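You operate a simulated robot arm through the tools that you are given. There is no shell and no other tool. Be economical: measure what you need, move in short steps, check, and stop when the job is done.

Carry out the task below with a simulated robot arm. There is one attempt and no reset: what you move stays moved.

TASK
Pump the yellow water from the top row into the tank.
Fine: valves 1 and 2 stand open; open valve 3, give the pump three strokes, then shut all three; the other valves end shut.

Only the result counts: the job must be done as asked and must still hold three seconds after the hand-in. Knocking over, shifting, dropping, spilling or breaking anything else fails it.

THE ROBOT
A 7-joint arm with a two-finger parallel gripper, fixed in place. Base frame: the origin is at the foot of the arm, x ahead of it, y to its left, z up. Lengths are in m, angles in degrees, forces in N, time in s.
With the tool pointing down near the work surface it reaches from about 0.44 to 0.9 m from the base axis. Its first joint turns from -115.0 to 115.0 degrees. Payload 3.91 kg.
Tool frame: the origin (TCP) lies between the finger pads and is the grasp point; the fingertips stand 0.03 m ahead of it; z points along the fingers, y is the line along which they close. The gripper opens to 0.11 m. The fingers are 0.02 m wide and 0.01 m thick; the gripper's body (0.048 by 0.112 m) begins 0.055 m behind the TCP.
Orientation is told as [roll, pitch, yaw] about the base's x, y, z axes, in that order, counted from this pose: with the fingers straight down and closing along the base's y, the tool's x points along the base's -x, its y along +y and its z along -z.

THE INTERFACE
- The arm moves only by the tool drive_tool. Its arguments are lists of equal length, an entry for each row: "dp": the shift along the tool's x, y, z in m, a list of three; "delta_rot": the turn, a rotation vector about the tool's x, y, z in degrees, a list of three. In form: {"dp": [[tx, ty, tz], ...], "delta_rot": [[rx, ry, rz], ...]}. A call has 1 to 20 rows; each row shifts and turns the commanded pose from where the row before left it, along the tool's axes as they then stand. "claw" is the gripper command, from -1 (shut) to 1 (fully open), values between in proportion, set as the call begins (left out, the last holds). A row lasts 0.2 s, in which the tool goes at most 0.05 m and 8.6 degrees; a call with a longer step from one row to the next is refused whole, and so is a gripper value outside its range. A pose out of reach is approached as far as the arm can. The call stops where the force on the tool passes 40 N (or 10 N more than at its start, if that is more) or the arm is blocked; 0.2 s more then pass. The fingers move at their own pace (about 0.153 m/s each) and stop on an object; they squeeze with about 36 N. The grip force told is the motor's: it shows also when the fingers shut on nothing. Time passes only in rows, and 0.2 s behind the last, so rows that do not move let the fingers close. It gives the time, the measured TCP pose, the force on the tool (base axes), the opening and the grip force at its end, in the units of the frame above (readings bear some noise), with the torque about the TCP (base axes, N m) and any sound that the robot's microphone picked up, and new pictures: "views" is both (left out), scene, wrist or none.
- Cameras (640 x 400 px; columns grow to the right, rows downward): "scene" is fixed at [0.0473, -0.5018, 1.7605]; the picture's right is [0.70, -0.71, 0.00], its down [-0.40, -0.39, -0.83] and it looks along [0.59, 0.58, -0.56] (base axes); focal length 342 px, centre (320, 200). "wrist" rides on the gripper at [0.072, 0.017, -0.103] in the tool frame; the picture's right is [-0.23, 0.97, 0.00], its down [-0.76, -0.18, -0.62] and it looks along [-0.61, -0.14, 0.78] (tool axes); focal length 222 px, centre (320, 200). There is no depth. A picture from a camera that has moved, and an enlarged one, comes with that camera's place and axes in the base frame and with its lens.
- lift_body(by): slides the trunk up (or, below 0, down) by that many m; the arm rides with it, the base frame stays. It gives what a move gives, with no picture.
- inspect(camera, box): a new picture of the part [left, top, right, bottom] of that camera's present view, enlarged. No time passes.
- hand_in(): hands the job in; it is judged then, once.

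Work in short steps. Places have to be worked out from the pictures, the camera data and where the tool is seen: move nearer, look again, correct. Check each grasp and each placing, and mend what went wrong. You have 120 turns and 200 pictures in all, those below and enlarged ones among them. Open the gripper and draw the arm clear of the work before you hand the job in, unless the task says otherwise; then end with one line.

The tools are called after "Request:" as a command line: name --argument value ..., lists and objects as JSON in quotes. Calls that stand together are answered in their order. drive_tool: Moves the arm, as the interface text tells. Its arguments: {"type":"object","properties":{"dp":{"type":"array"},"delta_rot":{"type":"array"},"claw":{"type":"number"},"views":{"type":"string","enum":["both","scene","wrist","none"]}},"required":["dp","delta_rot"]} The other tools are called the same way: lift_body (by) slides the trunk up or down; inspect (camera, box) takes an enlarged picture of a part of a camera's view; hand_in () hands the job in.

At the start:

```text
time: 0.0
tcp_pos: [0.5491, 0.0855, 1.4048]
ee_rot: [0.0, 0.0, -0.1]
wrist_force: [0.6, 0.1, -0.1]
torque: [-0.02, 0.0, -0.05]
gripper_width: 0.11
gripper_force: 0.0
trunk travel left (down, up): [-0.9, 0.09]
```

scene: 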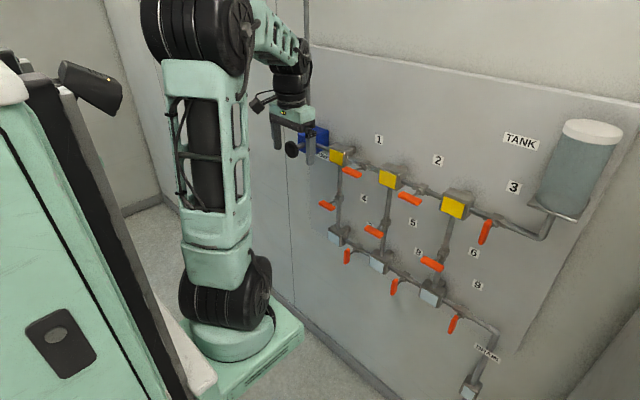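
wrist: 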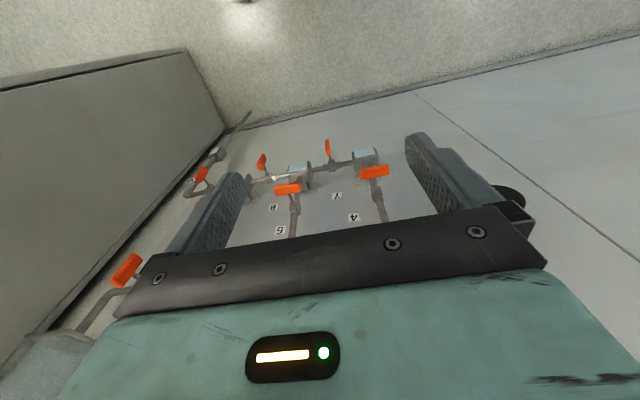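

I start with enlarged views of the panel to understand the valves and the pump.

Request:
inspect --camera "scene" --box '[260, 110, 420, 210]'

Request:
inspect --camera "scene" --box '[400, 120, 600, 245]'

Request:
inspect --camera "scene" --box '[310, 180, 510, 400]'

```text
4.00 times, centred on (340, 160) of scene
camera zoom: at [0.0473, -0.5018, 1.7605], right [0.7, -0.71, 0.0], down [-0.4, -0.39, -0.83], along [0.59, 0.58, -0.56], focal length 1368 px, centre (240, 360)
```

zoom: 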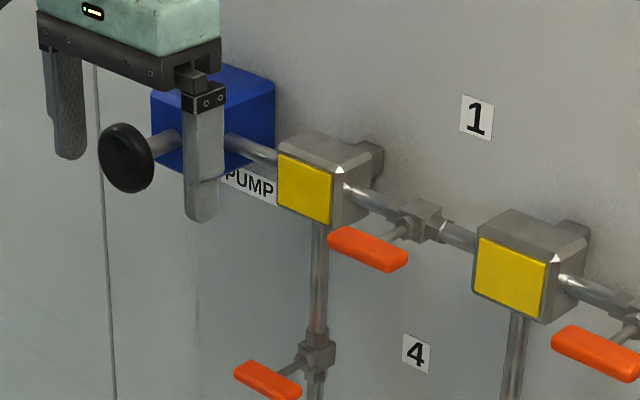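

```text
3.20 times, centred on (500, 182) of scene
camera zoom: at [0.0473, -0.5018, 1.7605], right [0.7, -0.71, 0.0], down [-0.4, -0.39, -0.83], along [0.59, 0.58, -0.56], focal length 1094 px, centre (-256, 256)
```

zoom: 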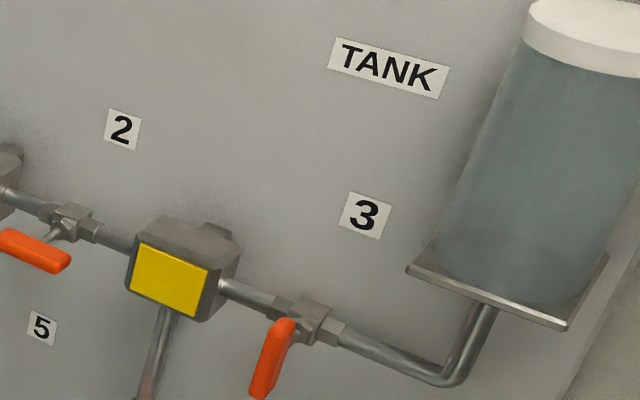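

```text
1.82 times, centred on (410, 290) of scene
camera zoom: at [0.0473, -0.5018, 1.7605], right [0.7, -0.71, 0.0], down [-0.4, -0.39, -0.83], along [0.59, 0.58, -0.56], focal length 622 px, centre (156, 36)
```

zoom: 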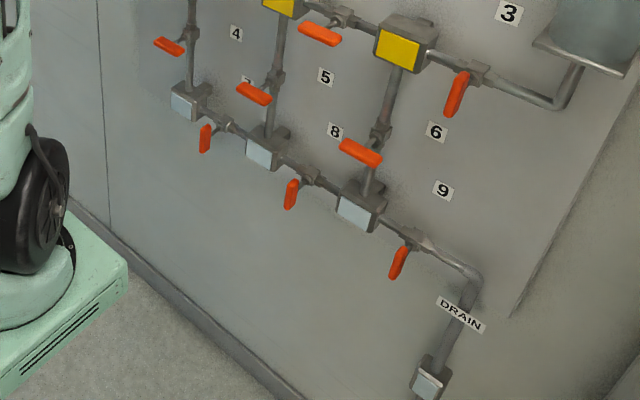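

Levers 1 and 2 lie along their pipe, so those valves are open. Levers 3–9 lie across, so they are shut. Triangulating both views puts the panel facing -x, with lever faces near x≈0.76, lever 3 near [0.757,-0.342,1.254] and the pump knob near [0.80,0.38,1.2]. I tilt the tool to point along +x and look again.

Request:
drive_tool --dp '[[0, 0, 0], [0, 0, 0], [0, 0, 0], [0, 0, 0], [0, 0, 0], [0, 0, 0], [0, 0, 0], [0, 0, 0], [0, 0, 0], [0, 0, 0], [0, 0, 0]]' --delta_rot '[[0, -8.2, 0], [0, -8.2, 0], [0, -8.2, 0], [0, -8.2, 0], [0, -8.2, 0], [0, -8.2, 0], [0, -8.2, 0], [0, -8.2, 0], [0, -8.2, 0], [0, -8.2, 0], [0, -8, 0]]'

```text
time: 2.4
tcp_pos: [0.5616, 0.1087, 1.4158]
ee_rot: [134.7, -89.8, -134.7]
wrist_force: [0.2, -0.3, -1.0]
torque: [0.0, 0.02, 0.0]
gripper_width: 0.1102
gripper_force: 0.1
out of reach, approached as far as the arm can: row 10, 11
trunk travel left (down, up): [-0.9, 0.09]
camera wrist: at [0.4594, 0.127, 1.3438], right [0.0, 0.97, 0.23], down [-0.62, -0.18, 0.76], along [0.78, -0.14, 0.61], focal length 222 px, centre (320, 200)
```

scene: 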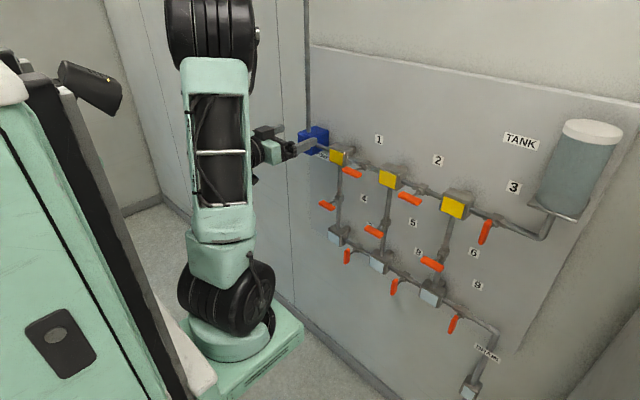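
wrist: 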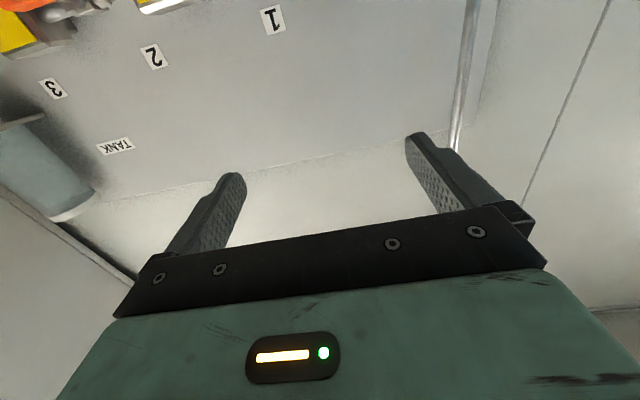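

The tool now points at the panel, but the camera looks up from below it. I move the tool in front of valve 3, keeping back from it, then roll it 180° so the camera looks from above.

Request:
drive_tool --dp '[[0.01, -0.04, 0.005], [0.01, -0.04, 0.005], [0.01, -0.04, 0], [0.01, -0.04, 0], [0.01, -0.04, 0], [0, -0.04, 0], [0, -0.04, 0], [0, -0.04, 0], [0, -0.04, 0], [0, -0.04, 0], [0, 0, 0], [0, 0, 0]]' --delta_rot '[[0, 0, 0], [0, 0, 0], [0, 0, 0], [0, 0, 0], [0, 0, 0], [0, 0, 0], [0, 0, 0], [0, 0, 0], [0, 0, 0], [0, 0, 0], [0, 0, 0], [0, 0, 0]]' --views "none"

Request:
drive_tool --dp '[[0, 0, 0], [0, 0, 0], [0, 0, 0], [0, 0, 0], [0, 0, 0], [0, 0, 0], [0, 0, 0], [0, 0, 0], [0, 0, 0], [0, 0, 0], [0, 0, 0]]' --delta_rot '[[0, 0, -8.2], [0, 0, -8.2], [0, 0, -8.2], [0, 0, -8.2], [0, 0, -8.2], [0, 0, -8.2], [0, 0, -8.2], [0, 0, -8.2], [0, 0, -8.2], [0, 0, -8.2], [0, 0, -8]]'

```text
time: 5.0
tcp_pos: [0.6942, -0.1437, 1.4132]
ee_rot: [103.4, -90.0, -103.4]
wrist_force: [-0.4, -0.4, 0.2]
torque: [0.0, -0.02, 0.0]
gripper_width: 0.1099
gripper_force: 0.0
out of reach, approached as far as the arm can: row 1, 2, 3, 4, 5, 6, 7, 8, 9
trunk travel left (down, up): [-0.9, 0.09]
```

```text
time: 7.4
tcp_pos: [0.6931, -0.1425, 1.4127]
ee_rot: [-90.0, 0.2, 90.0]
wrist_force: [0.1, 0.0, -0.5]
torque: [-0.01, 0.01, 0.01]
gripper_width: 0.1098
gripper_force: 0.0
trunk travel left (down, up): [-0.9, 0.09]
camera wrist: at [0.5896, -0.2144, 1.3967], right [0.0, 0.22, -0.97], down [-0.62, 0.76, 0.18], along [0.78, 0.61, 0.14], focal length 222 px, centre (320, 200)
```

scene: 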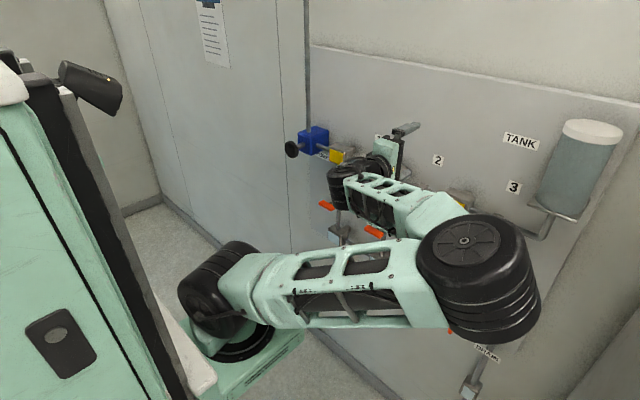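
wrist: 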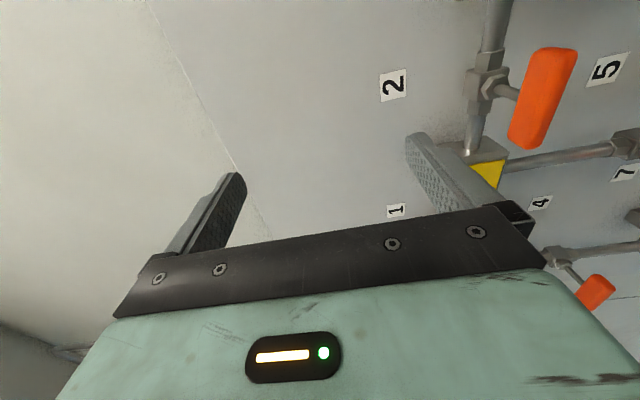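

Row 2 of the arm's move swung the elbow out to the right, clear of the panel. I finish the roll so the camera sits above the tool.

Request:
drive_tool --dp '[[0, 0, -0.005], [0, 0, -0.005], [0, 0, -0.005], [0, 0, -0.005], [0, 0, 0], [0, 0, 0], [0, 0, 0], [0, 0, 0], [0, 0, 0], [0, 0, 0], [0, 0, 0]]' --delta_rot '[[0, 0, -8.2], [0, 0, -8.2], [0, 0, -8.2], [0, 0, -8.2], [0, 0, -8.2], [0, 0, -8.2], [0, 0, -8.2], [0, 0, -8.2], [0, 0, -8.2], [0, 0, -8.2], [0, 0, -8]]'

```text
time: 9.8
tcp_pos: [0.6907, -0.1445, 1.4192]
ee_rot: [89.9, 89.8, -90.0]
wrist_force: [-0.3, 0.4, -1.0]
torque: [0.02, 0.02, 0.0]
gripper_width: 0.1099
gripper_force: 0.1
out of reach, approached as far as the arm can: row 1, 2, 3, 4
trunk travel left (down, up): [-0.9, 0.09]
camera wrist: at [0.5872, -0.1603, 1.492], right [0.0, -0.97, -0.22], down [-0.62, 0.18, -0.76], along [0.78, 0.14, -0.61], focal length 222 px, centre (320, 200)
```

scene: 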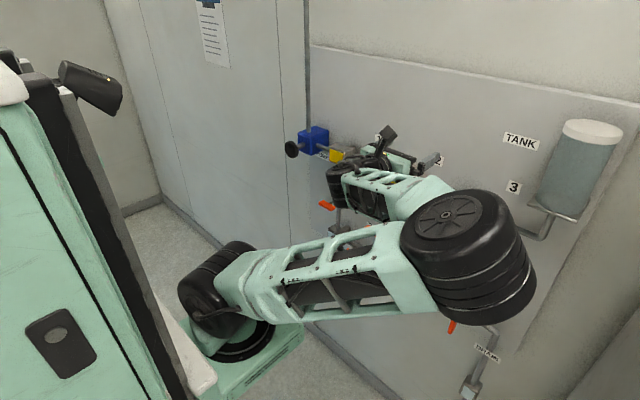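
wrist: 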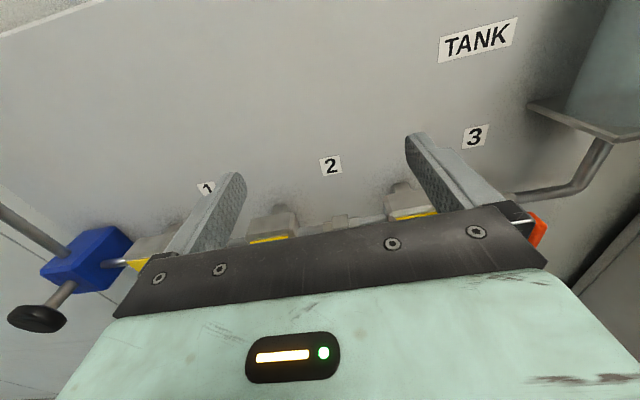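

The camera is now above the tool. I move right towards y≈-0.34, back off a little and go down to see valve 3.

Request:
drive_tool --dp '[[0, 0.04, 0], [0, 0.04, 0], [0, 0.04, -0.01], [0, 0.04, -0.02], [0, 0.04, -0.02], [-0.02, 0, 0], [-0.02, 0, 0], [-0.02, 0, 0], [0, 0, 0]]' --delta_rot '[[0, 0, 0], [0, 0, 0], [0, 0, 0], [0, 0, 0], [0, 0, 0], [0, 0, 0], [0, 0, 0], [0, 0, 0], [0, 0, 0]]'

```text
time: 11.8
tcp_pos: [0.64, -0.3441, 1.3587]
ee_rot: [74.3, 90.0, -105.7]
wrist_force: [0.7, 0.4, 0.0]
torque: [0.0, 0.01, -0.02]
gripper_width: 0.11
gripper_force: 0.1
trunk travel left (down, up): [-0.9, 0.09]
camera wrist: at [0.5365, -0.3609, 1.4315], right [0.0, -0.97, -0.23], down [-0.62, 0.18, -0.76], along [0.78, 0.14, -0.61], focal length 222 px, centre (320, 200)
```

scene: 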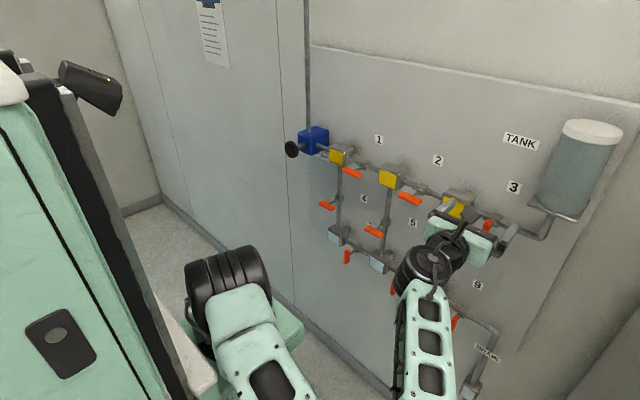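
wrist: 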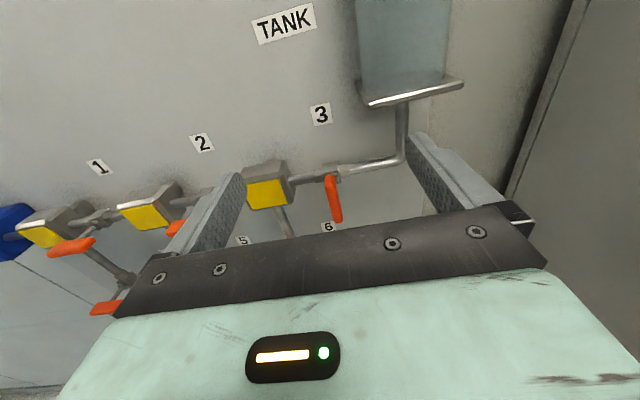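

Lever 3 stands between the fingers in this view, and its ends come out at z 1.22–1.29, y≈-0.338. I enlarge the picture to find the pivot.

Request:
inspect --camera "wrist" --box '[240, 140, 420, 240]'

Request:
inspect --camera "wrist" --box '[0, 180, 190, 300]'

```text
3.56 times, centred on (330, 190) of wrist
camera zoom: at [0.5365, -0.3609, 1.4315], right [0.0, -0.97, -0.23], down [-0.62, 0.18, -0.76], along [0.78, 0.14, -0.61], focal length 790 px, centre (284, 236)
```

zoom: 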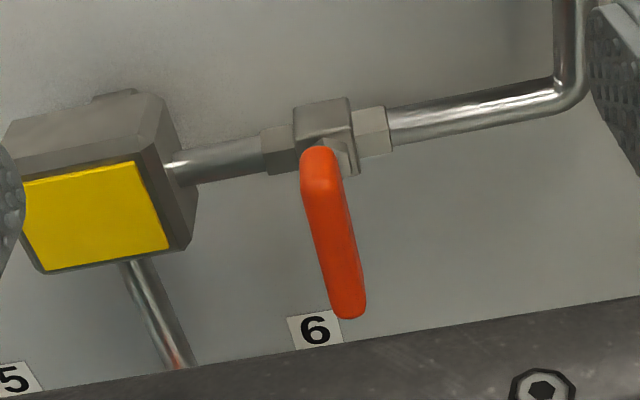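

```text
3.33 times, centred on (95, 240) of wrist
camera zoom: at [0.5365, -0.3609, 1.4315], right [0.0, -0.97, -0.23], down [-0.62, 0.18, -0.76], along [0.78, 0.14, -0.61], focal length 740 px, centre (1070, 67)
```

zoom: 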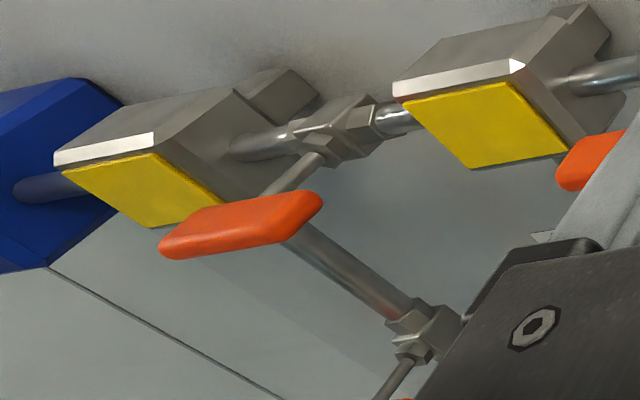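

Lever 3's pivot is at about y=-0.339, z=1.257, and the lever is centred near x=0.757. I narrow the fingers and line up in front of it, just below the pivot, still 3 cm short.

Request:
drive_tool --dp '[[-0.035, -0.002, 0], [-0.035, -0.002, 0], [-0.04, -0.002, 0.01], [0, 0, 0.02], [0, 0, 0.01], [0, 0, 0]]' --delta_rot '[[0, 0, 0], [0, 0, 0], [0, 0, 0], [0, 0, 0], [0, 0, 0], [0, 0, 0]]' --claw 0.05

```text
time: 13.2
tcp_pos: [0.6792, -0.3409, 1.2509]
ee_rot: [69.9, 88.1, -110.1]
wrist_force: [0.8, 0.9, 0.8]
torque: [0.01, -0.02, 0.0]
gripper_width: 0.0578
gripper_force: 0.0
trunk travel left (down, up): [-0.9, 0.09]
camera wrist: at [0.5768, -0.355, 1.3255], right [0.0, -0.98, -0.2], down [-0.63, 0.16, -0.76], along [0.78, 0.12, -0.62], focal length 222 px, centre (320, 200)
```

scene: 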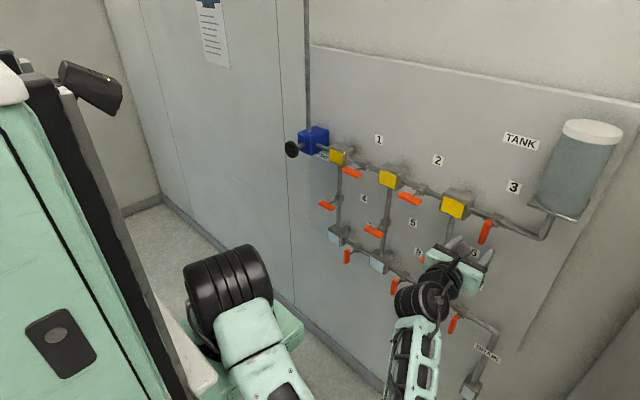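
wrist: 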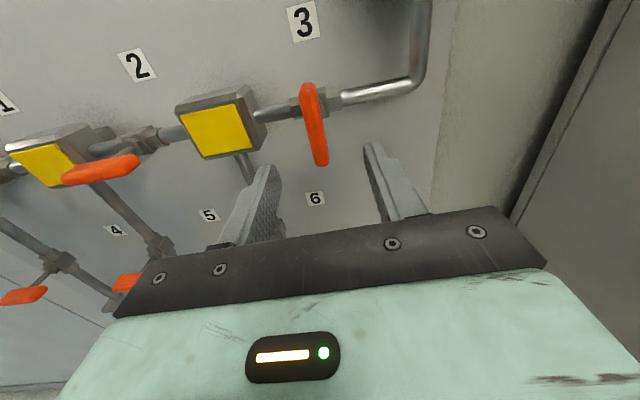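

The lever (z 1.225–1.29, y≈-0.339) lies between the finger planes. I advance to x≈0.745 so the fingers straddle it.

Request:
drive_tool --dp '[[0, 0, 0.02], [0, 0, 0.02], [-0.002, 0, 0.015], [0, 0, 0], [0, 0, 0]]' --delta_rot '[[0, 0, 0], [0, 0, 0], [0, 0, 0], [0, 0, 0], [0, 0, 0]]'

```text
time: 14.4
tcp_pos: [0.7334, -0.3465, 1.254]
ee_rot: [78.4, 86.5, -102.0]
wrist_force: [-0.3, 0.0, -0.4]
torque: [0.01, -0.02, 0.04]
gripper_width: 0.0577
gripper_force: 0.1
trunk travel left (down, up): [-0.9, 0.09]
camera wrist: at [0.6313, -0.3567, 1.3289], right [-0.01, -0.99, -0.17], down [-0.63, 0.14, -0.76], along [0.78, 0.1, -0.62], focal length 222 px, centre (320, 200)
```

scene: 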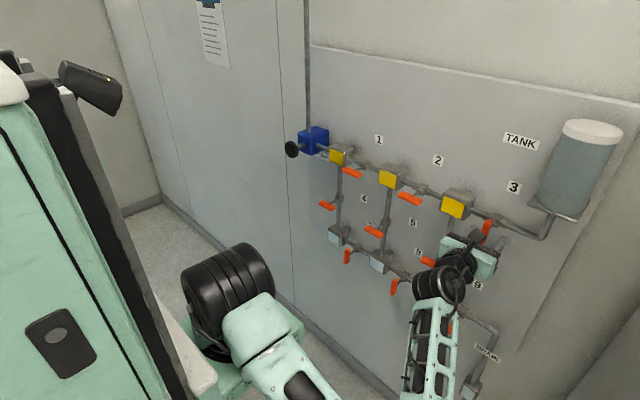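
wrist: 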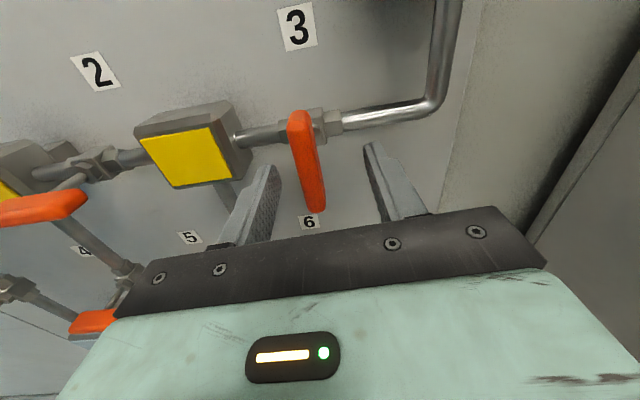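

The tool lags its command by about 8 mm and 3.5°. I wait a moment to see whether it settles.

Request:
drive_tool --dp '[[0, 0, 0], [0, 0, 0], [0, 0, 0], [0, 0, 0], [0, 0, 0]]' --delta_rot '[[0, 0, 0], [0, 0, 0], [0, 0, 0], [0, 0, 0], [0, 0, 0]]' --views "none"

```text
time: 15.6
tcp_pos: [0.735, -0.3427, 1.2579]
ee_rot: [84.3, 86.6, -95.7]
wrist_force: [0.0, 0.2, -0.2]
torque: [0.0, 0.0, 0.01]
gripper_width: 0.058
gripper_force: 0.1
trunk travel left (down, up): [-0.9, 0.09]
```

The tool axis is true; only the roll is 3.4° off. I correct the roll and position, then check with the wrist camera.

Request:
drive_tool --dp '[[-0.004, -0.001, 0.003], [-0.004, -0.001, 0.003], [-0.003, -0.002, 0.004], [0, 0, 0], [0, 0, 0]]' --delta_rot '[[0, 0, 1.2], [0, 0, 1.2], [0, 0, 1], [0, 0, 0], [0, 0, 0]]' --views "wrist"

```text
time: 16.8
tcp_pos: [0.7427, -0.3469, 1.2535]
ee_rot: [75.9, 87.0, -104.7]
wrist_force: [-1.0, -0.2, 0.2]
torque: [0.01, -0.03, -0.01]
gripper_width: 0.0579
gripper_force: 0.1
trunk travel left (down, up): [-0.9, 0.09]
camera wrist: at [0.6405, -0.3582, 1.3287], right [-0.01, -0.98, -0.18], down [-0.63, 0.14, -0.76], along [0.77, 0.1, -0.62], focal length 222 px, centre (320, 200)
```

wrist: 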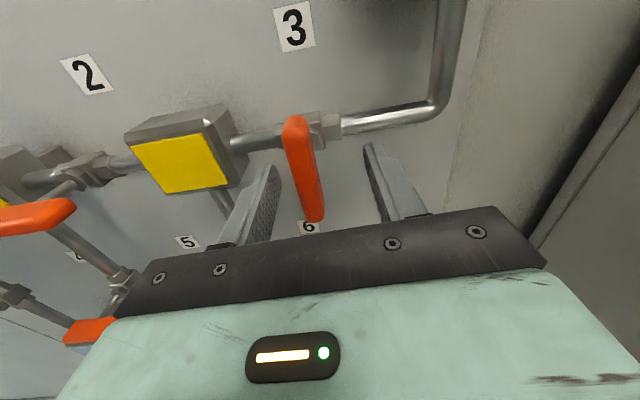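

The lever sits inside the gap, but the tool is about 8 mm off to the right. I nudge it with some overcorrection.

Request:
drive_tool --dp '[[-0.006, -0.006, 0.002], [-0.006, -0.006, 0.002], [0, 0, 0], [0, 0, 0], [0, 0, 0], [0, 0, 0]]' --delta_rot '[[0, 0, 1.5], [0, 0, 1.5], [0, 0, 0], [0, 0, 0], [0, 0, 0], [0, 0, 0]]' --views "none"

```text
time: 17.3
tcp_pos: [0.7443, -0.3477, 1.2565]
ee_rot: [76.5, 85.5, -104.0]
wrist_force: [-0.7, -0.2, -0.5]
torque: [0.0, -0.01, 0.0]
gripper_width: 0.058
gripper_force: 0.1
trunk travel left (down, up): [-0.9, 0.09]
stopped in row 2: the arm was blocked; the commanded pose is now the measured one
```

The arm reports it is blocked although there is no force on the tool, so something upstream is touching. I check the scene view.

Request:
inspect --camera "scene" --box '[160, 200, 520, 400]'

```text
1.78 times, centred on (340, 300) of scene
camera zoom: at [0.0473, -0.5018, 1.7605], right [0.7, -0.71, 0.0], down [-0.4, -0.39, -0.83], along [0.59, 0.58, -0.56], focal length 608 px, centre (284, 22)
```

zoom: 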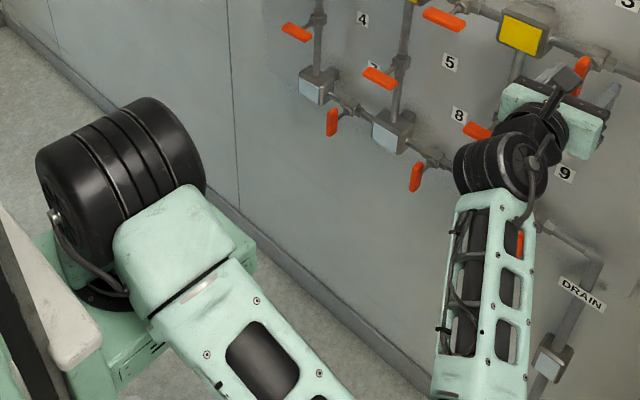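

No contact is visible, so this looks like a joint limit: the pose was exact at z=1.36 and degraded only as I went down. I back out, return to that height, and will use the trunk to bring the arm down instead.

Request:
drive_tool --dp '[[0, 0, -0.03], [0, 0, -0.03], [0.03, -0.003, -0.02], [0.04, -0.003, -0.02], [0.04, 0, 0], [0.03, 0, 0], [0, 0, 0], [0, 0, 0]]' --delta_rot '[[0, 0, 0], [0, 0, 0], [0, 0, 1.5], [0, 0, 1.5], [0, 0, 1], [0, 0, 0], [0, 0, 0], [0, 0, 0]]' --views "scene"

```text
time: 19.1
tcp_pos: [0.6464, -0.3353, 1.3963]
ee_rot: [-3.1, 88.9, 176.3]
wrist_force: [-0.3, -0.1, -0.1]
torque: [0.02, 0.0, -0.01]
gripper_width: 0.0579
gripper_force: 0.0
trunk travel left (down, up): [-0.9, 0.09]
```

scene: 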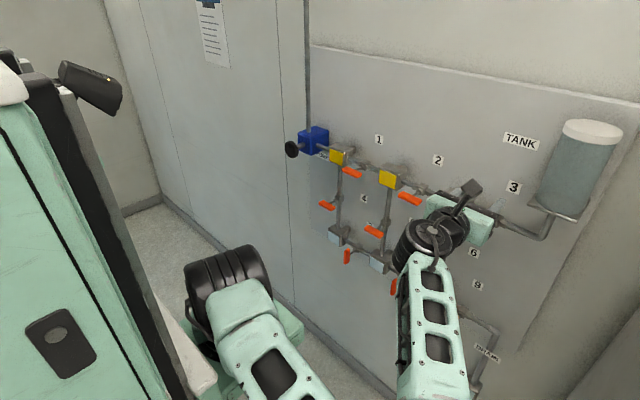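

The orientation is true again at this height. I lower the trunk by 0.145 so the tool reaches lever height in this same posture.

Request:
lift_body --by -0.145

Request:
drive_tool --dp '[[0, 0, 0], [0, 0, 0]]' --delta_rot '[[0, 0, 0], [0, 0, 0]]'

```text
time: 20.8
tcp_pos: [0.6463, -0.3343, 1.2519]
ee_rot: [-2.4, 89.0, 177.0]
wrist_force: [0.0, 0.3, 0.4]
torque: [0.0, 0.01, -0.03]
gripper_width: 0.0577
gripper_force: 0.1
trunk travel left (down, up): [-0.755, 0.235]
```

```text
time: 21.4
tcp_pos: [0.6454, -0.3357, 1.2506]
ee_rot: [-2.5, 88.9, 176.7]
wrist_force: [0.1, -0.2, 0.3]
torque: [0.0, -0.01, -0.02]
gripper_width: 0.0577
gripper_force: 0.2
trunk travel left (down, up): [-0.755, 0.235]
camera wrist: at [0.5446, -0.3495, 1.3254], right [-0.02, -0.97, -0.23], down [-0.64, 0.19, -0.75], along [0.77, 0.13, -0.62], focal length 222 px, centre (320, 200)
```

scene: 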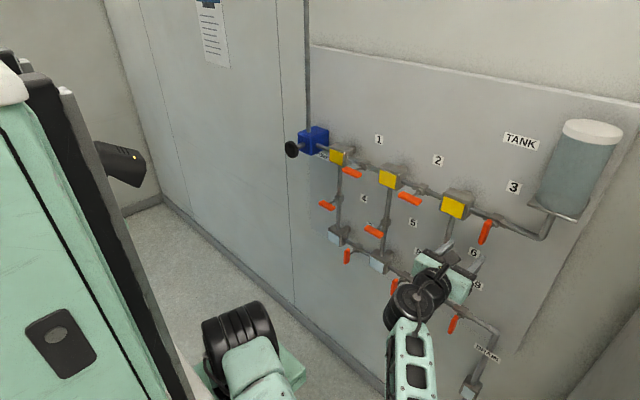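
wrist: 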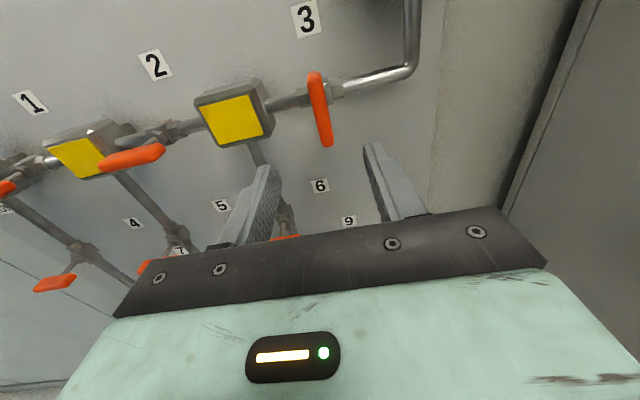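

The pose holds well. I advance 0.1 m straight onto the lever.

Request:
drive_tool --dp '[[0, 0, 0.025], [0, 0, 0.025], [0, 0, 0.025], [0, 0.002, 0.024], [0, 0, 0], [0, 0, 0]]' --delta_rot '[[0, 0, 0], [0, 0, 0], [0, 0, 0], [0, 0, 0], [0, 0, 0], [0, 0, 0]]' --views "wrist"

```text
time: 22.8
tcp_pos: [0.7451, -0.3406, 1.25]
ee_rot: [-2.3, 88.9, 177.0]
wrist_force: [-0.3, -0.7, -0.1]
torque: [0.0, 0.01, 0.01]
gripper_width: 0.0577
gripper_force: 0.1
trunk travel left (down, up): [-0.755, 0.235]
camera wrist: at [0.6442, -0.353, 1.3239], right [-0.02, -0.97, -0.23], down [-0.64, 0.19, -0.75], along [0.77, 0.13, -0.62], focal length 222 px, centre (320, 200)
```

wrist: 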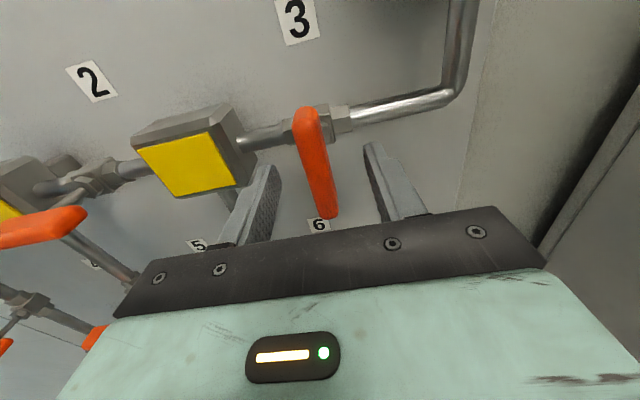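

The lever is between the fingers. I close on it.

Request:
drive_tool --dp '[[0, 0, 0], [0, 0, 0], [0, 0, 0], [0, 0, 0]]' --delta_rot '[[0, 0, 0], [0, 0, 0], [0, 0, 0], [0, 0, 0]]' --claw -1 --views "wrist"

```text
time: 23.8
tcp_pos: [0.7473, -0.3394, 1.2503]
ee_rot: [-4.0, 89.0, 175.3]
wrist_force: [2.5, -10.9, 2.9]
torque: [0.03, 0.31, 1.1]
gripper_width: 0.0134
gripper_force: 44.9
trunk travel left (down, up): [-0.755, 0.235]
camera wrist: at [0.6441, -0.3542, 1.3239], right [-0.02, -0.97, -0.23], down [-0.63, 0.19, -0.75], along [0.77, 0.13, -0.62], focal length 222 px, centre (320, 200)
```

wrist: 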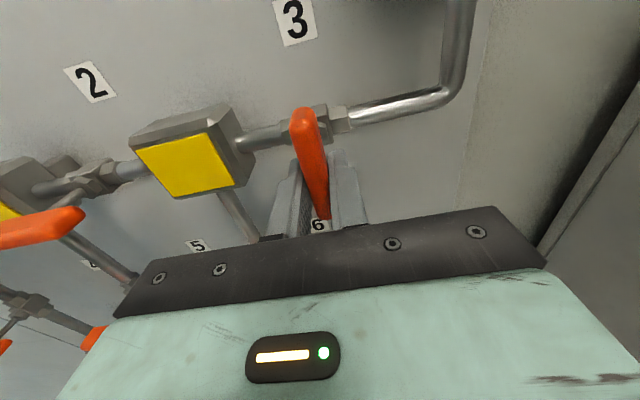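

The grip holds at a 13 mm width. I turn it about +x in small steps, following a small arc around the pivot, to see whether the lever gives.

Request:
drive_tool --dp '[[0, 0.001, 0], [0, -0.001, 0], [0, -0.001, 0], [0, -0.001, 0]]' --delta_rot '[[0, 0, 3], [0, 0, 6], [0, 0, 6], [0, 0, 6]]' --views "wrist"

```text
time: 24.8
tcp_pos: [0.7449, -0.3395, 1.2501]
ee_rot: [-87.2, 68.9, 91.6]
wrist_force: [5.8, -22.1, 6.8]
torque: [-1.59, 0.14, 1.06]
gripper_width: 0.0208
gripper_force: 44.4
trunk travel left (down, up): [-0.755, 0.235]
camera wrist: at [0.6431, -0.3784, 1.3131], right [-0.02, -0.83, -0.56], down [-0.63, 0.45, -0.64], along [0.78, 0.34, -0.53], focal length 222 px, centre (320, 200)
```

wrist: 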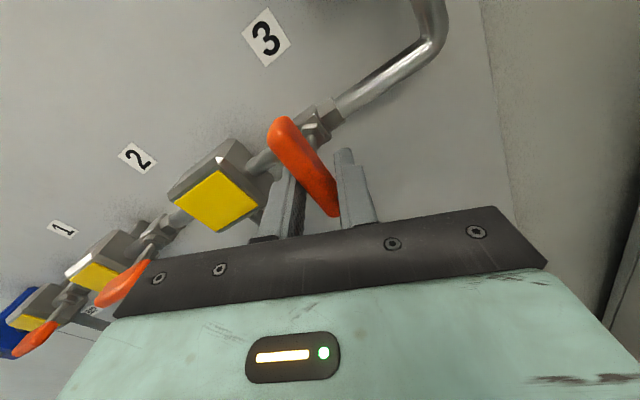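

The lever did not follow: the grip only twisted on it (opening 20.8 mm, torque -1.6 N m), so the valve is stiff. I open to a 5 cm fork with the tool centred on the pivot, so turning it pushes the two ends of the lever as a couple.

Request:
drive_tool --dp '[[0, 0, 0], [0, 0, 0], [0.0075, -0.0029, 0.003], [0, 0, 0], [0, 0, 0]]' --delta_rot '[[0, 0, 0], [0, 0, 0], [0, 0, 0], [0, 0, 0], [0, 0, 0]]' --claw -0.09 --views "wrist"

```text
time: 26.0
tcp_pos: [0.7487, -0.3354, 1.2568]
ee_rot: [-87.0, 69.0, 92.1]
wrist_force: [-0.5, -0.1, 0.4]
torque: [0.01, 0.02, -0.03]
gripper_width: 0.05
gripper_force: 0.1
trunk travel left (down, up): [-0.755, 0.235]
camera wrist: at [0.6463, -0.3755, 1.3209], right [-0.02, -0.83, -0.56], down [-0.63, 0.45, -0.64], along [0.78, 0.34, -0.53], focal length 222 px, centre (320, 200)
```

wrist: 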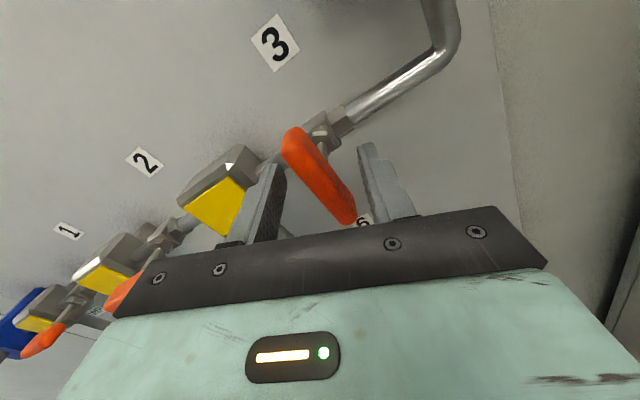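

I enlarge this view: the stem is visible beside the lever and will show the pivot.

Request:
inspect --camera "wrist" --box '[230, 90, 420, 240]'

```text
2.67 times, centred on (325, 165) of wrist
camera zoom: at [0.6463, -0.3755, 1.3209], right [-0.02, -0.83, -0.56], down [-0.63, 0.45, -0.64], along [0.78, 0.34, -0.53], focal length 592 px, centre (307, 293)
```

zoom: 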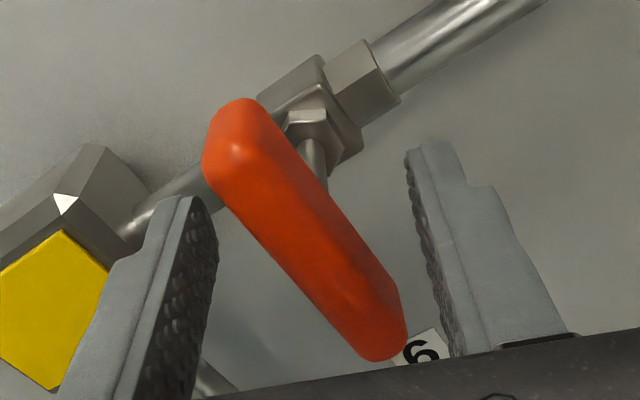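

The stem meets the lever near its middle, so a symmetric lever could turn either way, and I may have been pushing against its stop. I return to vertical, regrip, and try the opposite sense.

Request:
drive_tool --dp '[[0, 0.001, 0], [0, 0.001, 0], [0, 0.002, 0], [0, 0, 0], [0, 0, 0]]' --delta_rot '[[0, 0, -7], [0, 0, -7], [0, 0, -7], [0, 0, 0], [0, 0, 0]]' --views "none"

Request:
drive_tool --dp '[[0, 0, 0], [0, 0, 0], [0, 0, 0]]' --delta_rot '[[0, 0, 0], [0, 0, 0], [0, 0, 0]]' --claw -1 --views "none"

Request:
drive_tool --dp '[[0, 0, 0], [0, 0, 0], [0, 0, 0], [0, 0, 0]]' --delta_rot '[[0, 0, -5], [0, 0, -5], [0, 0, -5], [0, 0, -5]]' --views "wrist"

```text
time: 27.2
tcp_pos: [0.7481, -0.3412, 1.2569]
ee_rot: [-0.3, 88.8, 179.0]
wrist_force: [-0.1, -0.4, 0.6]
torque: [0.0, 0.0, -0.01]
gripper_width: 0.0501
gripper_force: 0.0
trunk travel left (down, up): [-0.755, 0.235]
```

```text
time: 28.0
tcp_pos: [0.7472, -0.34, 1.2563]
ee_rot: [-2.5, 88.9, 176.8]
wrist_force: [0.5, -1.6, 0.7]
torque: [-0.02, 0.13, 1.14]
gripper_width: 0.0131
gripper_force: 44.6
trunk travel left (down, up): [-0.755, 0.235]
```

```text
time: 29.0
tcp_pos: [0.7479, -0.3411, 1.2576]
ee_rot: [87.1, 70.0, -93.6]
wrist_force: [-1.9, -4.9, -0.3]
torque: [0.04, -0.78, 1.07]
gripper_width: 0.0131
gripper_force: 44.7
trunk travel left (down, up): [-0.755, 0.235]
camera wrist: at [0.6468, -0.3294, 1.3327], right [-0.01, -0.99, 0.12], down [-0.64, -0.09, -0.77], along [0.77, -0.08, -0.63], focal length 222 px, centre (320, 200)
```

wrist: 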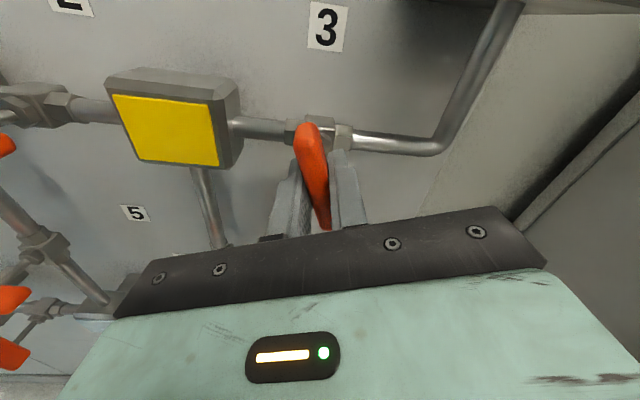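

The lever turns freely in this sense. I continue the turn.

Request:
drive_tool --dp '[[0, 0, 0], [0, 0, 0], [0, 0, 0], [0, 0, 0], [0, 0, 0], [0, 0, 0], [0, 0, 0]]' --delta_rot '[[0, 0, -7], [0, 0, -7], [0, 0, -7], [0, 0, -7], [0, 0, -7], [0, 0, -7], [0, 0, -7]]' --views "wrist"

```text
time: 30.6
tcp_pos: [0.7482, -0.3429, 1.2592]
ee_rot: [89.2, 20.8, -91.3]
wrist_force: [7.4, -16.9, 23.1]
torque: [0.08, -0.51, -1.65]
gripper_width: 0.0131
gripper_force: 44.9
trunk travel left (down, up): [-0.755, 0.235]
camera wrist: at [0.6469, -0.2782, 1.302], right [0.0, -0.56, 0.83], down [-0.64, -0.64, -0.43], along [0.77, -0.53, -0.36], focal length 222 px, centre (320, 200)
```

wrist: 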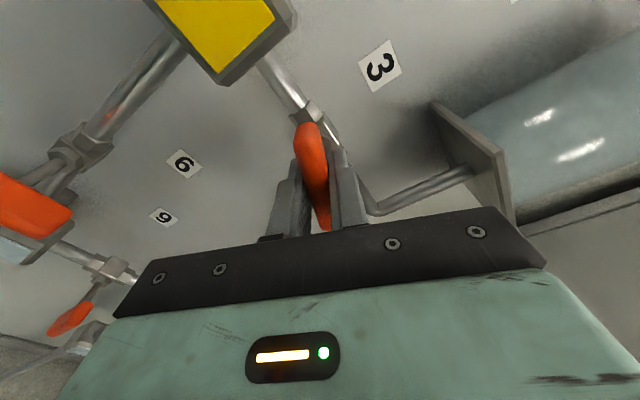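

The lever is at about 70°, with a sideways load building because the pivot is a few mm higher than the tool. I shift up 4 mm and finish the turn.

Request:
drive_tool --dp '[[0, 0.002, 0], [0, 0.002, 0], [0, 0, 0], [0, 0, 0], [0, 0, 0]]' --delta_rot '[[0, 0, -2], [0, 0, -6], [0, 0, -6], [0, 0, -6], [0, 0, 0]]' --views "both"

```text
time: 31.4
tcp_pos: [0.749, -0.3426, 1.26]
ee_rot: [87.1, 7.3, -91.3]
wrist_force: [8.5, -4.9, -13.4]
torque: [-0.03, -1.1, -1.1]
gripper_width: 0.0145
gripper_force: 45.1
out of reach, approached as far as the arm can: row 3, 4
trunk travel left (down, up): [-0.755, 0.235]
stopped in row 4: the force on the tool passed its limit (the readings are from after the stop); the commanded pose is now the measured one
camera wrist: at [0.6477, -0.2699, 1.2909], right [0.04, -0.35, 0.94], down [-0.65, -0.72, -0.24], along [0.76, -0.6, -0.26], focal length 222 px, centre (320, 200)
```

scene: 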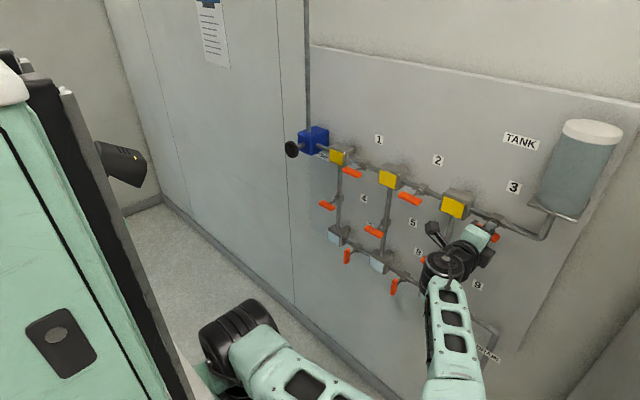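
wrist: 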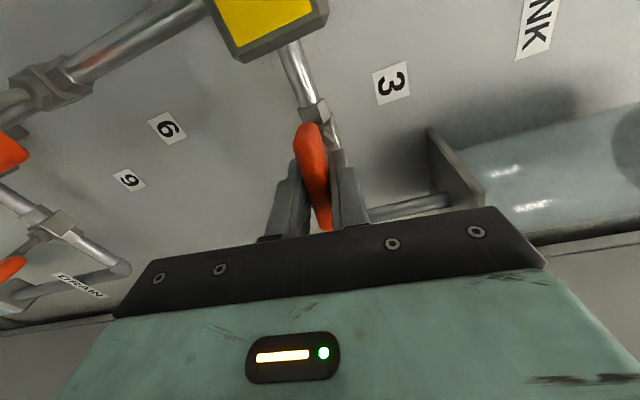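

The last joint reached its limit at about 83°. I release, back out, and roll half a turn so I can regrip the lever and finish the turn.

Request:
drive_tool --dp '[[0, 0, 0], [0, 0, 0], [0, 0, -0.02], [0, 0, -0.03], [0, 0, -0.03], [0, 0, 0]]' --delta_rot '[[0, 0, 0], [0, 0, 0], [0, 0, 0], [0, 0, 0], [0, 0, 0], [0, 0, 0]]' --claw 0.0 --views "wrist"

Request:
inspect --camera "scene" --box '[420, 180, 540, 280]'

```text
time: 32.8
tcp_pos: [0.6669, -0.3389, 1.267]
ee_rot: [87.3, 7.2, -90.9]
wrist_force: [-0.2, -0.6, -0.1]
torque: [-0.01, -0.01, -0.02]
gripper_width: 0.0552
gripper_force: 0.1
trunk travel left (down, up): [-0.755, 0.235]
camera wrist: at [0.5662, -0.2672, 1.2966], right [0.04, -0.35, 0.94], down [-0.64, -0.73, -0.24], along [0.76, -0.59, -0.25], focal length 222 px, centre (320, 200)
```

wrist: 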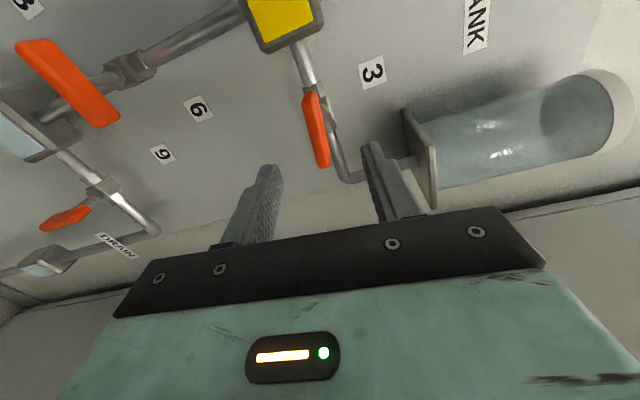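

```text
4.00 times, centred on (480, 230) of scene
camera zoom: at [0.0473, -0.5018, 1.7605], right [0.7, -0.71, 0.0], down [-0.4, -0.39, -0.83], along [0.59, 0.58, -0.56], focal length 1368 px, centre (-320, 80)
```

zoom: 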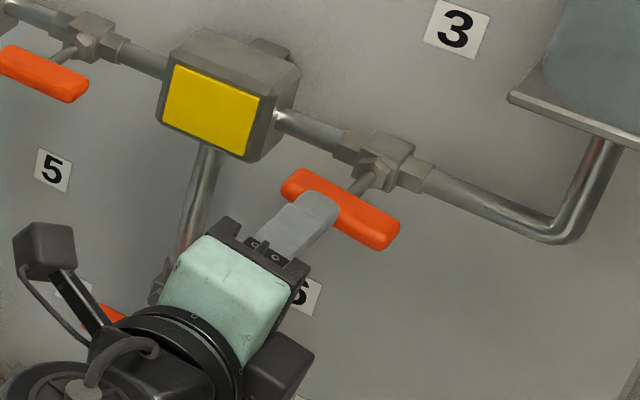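

Lever 3 now looks as level as lever 2, but I will make sure it is at its stop. I roll back half a turn while clear of the panel.

Request:
drive_tool --dp '[[0, 0, 0], [0, 0, 0], [0, 0, 0], [0, 0, 0], [0, 0, 0], [0, 0, 0], [0, 0, 0], [0, 0, 0], [0, 0, 0], [0, 0, 0], [0, 0, 0], [0, 0, 0], [0, 0, 0], [0, 0, 0], [0, 0, 0], [0, 0, 0], [0, 0, 0], [0, 0, 0], [0, 0, 0], [0, 0, 0]]' --delta_rot '[[0, 0, 8], [0, 0, 8], [0, 0, 8], [0, 0, 8], [0, 0, 8], [0, 0, 8], [0, 0, 8], [0, 0, 8], [0, 0, 8], [0, 0, 8], [0, 0, 8], [0, 0, 8], [0, 0, 8], [0, 0, 8], [0, 0, 8], [0, 0, 8], [0, 0, 8], [0, 0, 8], [0, 0, 8], [0, 0, 8]]' --views "none"

Request:
drive_tool --dp '[[0, 0, 0], [0, 0, 0], [0, 0, 0], [0, 0, 0]]' --delta_rot '[[0, 0, 8], [0, 0, 8], [0, 0, 0], [0, 0, 0]]' --views "wrist"

```text
time: 37.0
tcp_pos: [0.667, -0.3391, 1.266]
ee_rot: [-87.1, 12.6, 90.0]
wrist_force: [0.5, 0.6, 0.2]
torque: [0.0, 0.0, -0.03]
gripper_width: 0.0551
gripper_force: 0.1
trunk travel left (down, up): [-0.755, 0.235]
```

```text
time: 38.0
tcp_pos: [0.6677, -0.3398, 1.2657]
ee_rot: [-87.4, -3.2, 89.2]
wrist_force: [0.3, 0.0, 0.3]
torque: [-0.01, -0.02, 0.0]
gripper_width: 0.0549
gripper_force: 0.0
trunk travel left (down, up): [-0.755, 0.235]
camera wrist: at [0.5621, -0.4086, 1.2501], right [-0.04, 0.28, -0.96], down [-0.6, 0.76, 0.25], along [0.8, 0.59, 0.14], focal length 222 px, centre (320, 200)
```

wrist: 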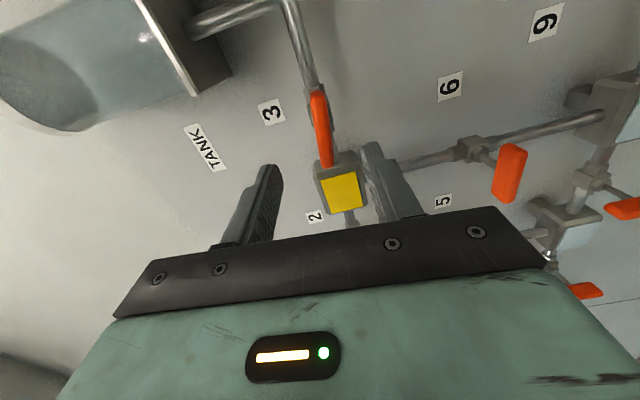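

The tool points 2.6° low. I fix that, centre at y=-0.342, z=1.262, and advance on the lever.

Request:
drive_tool --dp '[[0, 0, 0], [0.002, 0.004, 0], [0, 0, 0.025], [0, 0, 0.025], [0, 0, 0.03], [0, 0, 0], [0, 0, 0]]' --delta_rot '[[2.6, 0, 0], [0, 0, 0], [0, 0, 0], [0, 0, 0], [0, 0, 0], [0, 0, 0], [0, 0, 0]]' --views "wrist"

```text
time: 39.6
tcp_pos: [0.7469, -0.343, 1.2613]
ee_rot: [-89.9, -3.1, 89.3]
wrist_force: [0.2, -0.3, 0.2]
torque: [0.0, 0.02, -0.01]
gripper_width: 0.0548
gripper_force: 0.1
trunk travel left (down, up): [-0.755, 0.235]
camera wrist: at [0.6432, -0.4111, 1.241], right [0.0, 0.28, -0.96], down [-0.61, 0.76, 0.22], along [0.79, 0.59, 0.17], focal length 222 px, centre (320, 200)
```

wrist: 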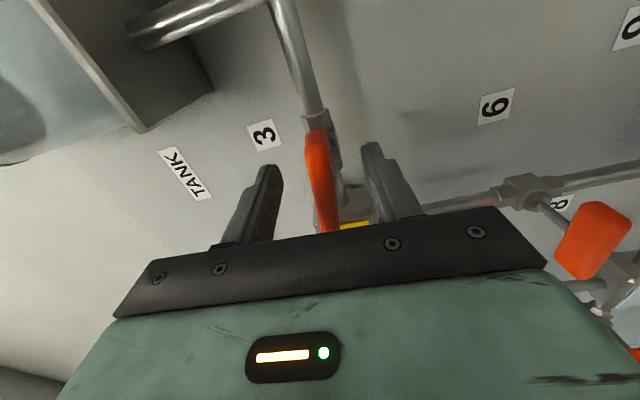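

The lever is between the fingers. I close, then turn a few degrees further toward open to feel the stop.

Request:
drive_tool --dp '[[0, 0, 0], [0, 0, 0], [0, 0, 0]]' --delta_rot '[[0, 0, 0], [0, 0, 0], [0, 0, 0]]' --claw -1 --views "none"

Request:
drive_tool --dp '[[0, 0, 0], [0, 0, 0], [0, 0, 0]]' --delta_rot '[[0, 0, -3], [0, 0, -3], [0, 0, -3]]' --views "none"

```text
time: 40.4
tcp_pos: [0.748, -0.342, 1.2601]
ee_rot: [-89.8, -3.2, 89.1]
wrist_force: [-8.4, 3.5, -22.2]
torque: [-0.09, -0.51, -0.97]
gripper_width: 0.0128
gripper_force: 44.9
trunk travel left (down, up): [-0.755, 0.235]
```

```text
time: 41.2
tcp_pos: [0.7476, -0.3417, 1.2605]
ee_rot: [-89.7, 5.7, 89.3]
wrist_force: [-9.9, 4.8, -28.1]
torque: [1.11, -0.36, -0.43]
gripper_width: 0.0145
gripper_force: 44.8
trunk travel left (down, up): [-0.755, 0.235]
```

The torque climbs with no further turn, so lever 3 is fully open against its stop. I release, back out and rise above the valves.

Request:
drive_tool --dp '[[0, 0, 0], [0, 0, 0], [0, 0, -0.02], [0, 0, -0.03], [0, 0, -0.03], [0, -0.03, 0], [0, -0.04, 0], [0, -0.04, 0], [0, -0.03, 0], [0, 0, 0]]' --delta_rot '[[0, 0, 0], [0, 0, 0], [0, 0, 0], [0, 0, 0], [0, 0, 0], [0, 0, 0], [0, 0, 0], [0, 0, 0], [0, 0, 0], [0, 0, 0]]' --claw 0.3 --views "both"

```text
time: 43.4
tcp_pos: [0.6677, -0.3259, 1.4017]
ee_rot: [-89.9, 5.7, 89.2]
wrist_force: [0.4, 0.1, 0.3]
torque: [0.01, 0.01, 0.0]
gripper_width: 0.0716
gripper_force: 0.0
trunk travel left (down, up): [-0.755, 0.235]
camera wrist: at [0.5632, -0.398, 1.3922], right [0.0, 0.13, -0.99], down [-0.61, 0.78, 0.1], along [0.79, 0.61, 0.08], focal length 222 px, centre (320, 200)
```

scene: 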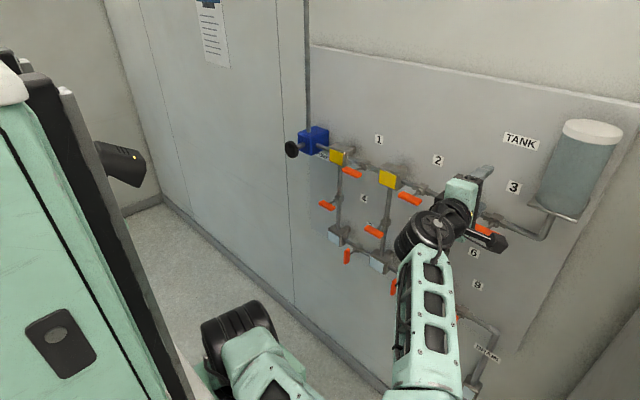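
wrist: 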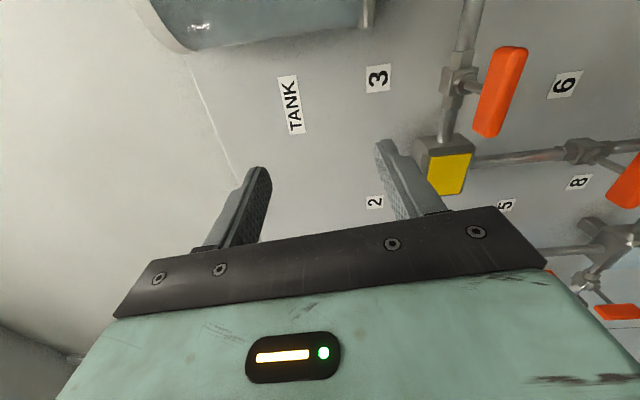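

I straighten the roll and travel left above the valves towards the pump.

Request:
drive_tool --dp '[[0, 0, 0.02], [-0.03, 0, 0.01], [-0.04, 0, 0], [-0.04, 0, 0], [-0.04, 0, 0], [-0.04, 0, 0], [-0.04, 0, 0], [-0.04, 0, 0], [-0.04, 0, 0], [-0.04, 0, 0], [0, 0, 0]]' --delta_rot '[[0, 0, 5.7], [0, 0, 0], [0, 0, 0], [0, 0, 0], [0, 0, 0], [0, 0, 0], [0, 0, 0], [0, 0, 0], [0, 0, 0], [0, 0, 0], [0, 0, 0]]' --views "scene"

```text
time: 45.8
tcp_pos: [0.7027, 0.0233, 1.3992]
ee_rot: [-89.8, 0.0, 89.2]
wrist_force: [0.1, 0.2, -0.2]
torque: [0.03, 0.02, 0.02]
gripper_width: 0.0715
gripper_force: 0.0
trunk travel left (down, up): [-0.755, 0.235]
```

scene: 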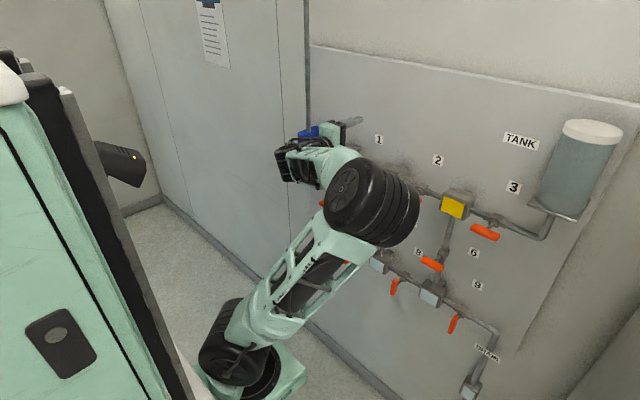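

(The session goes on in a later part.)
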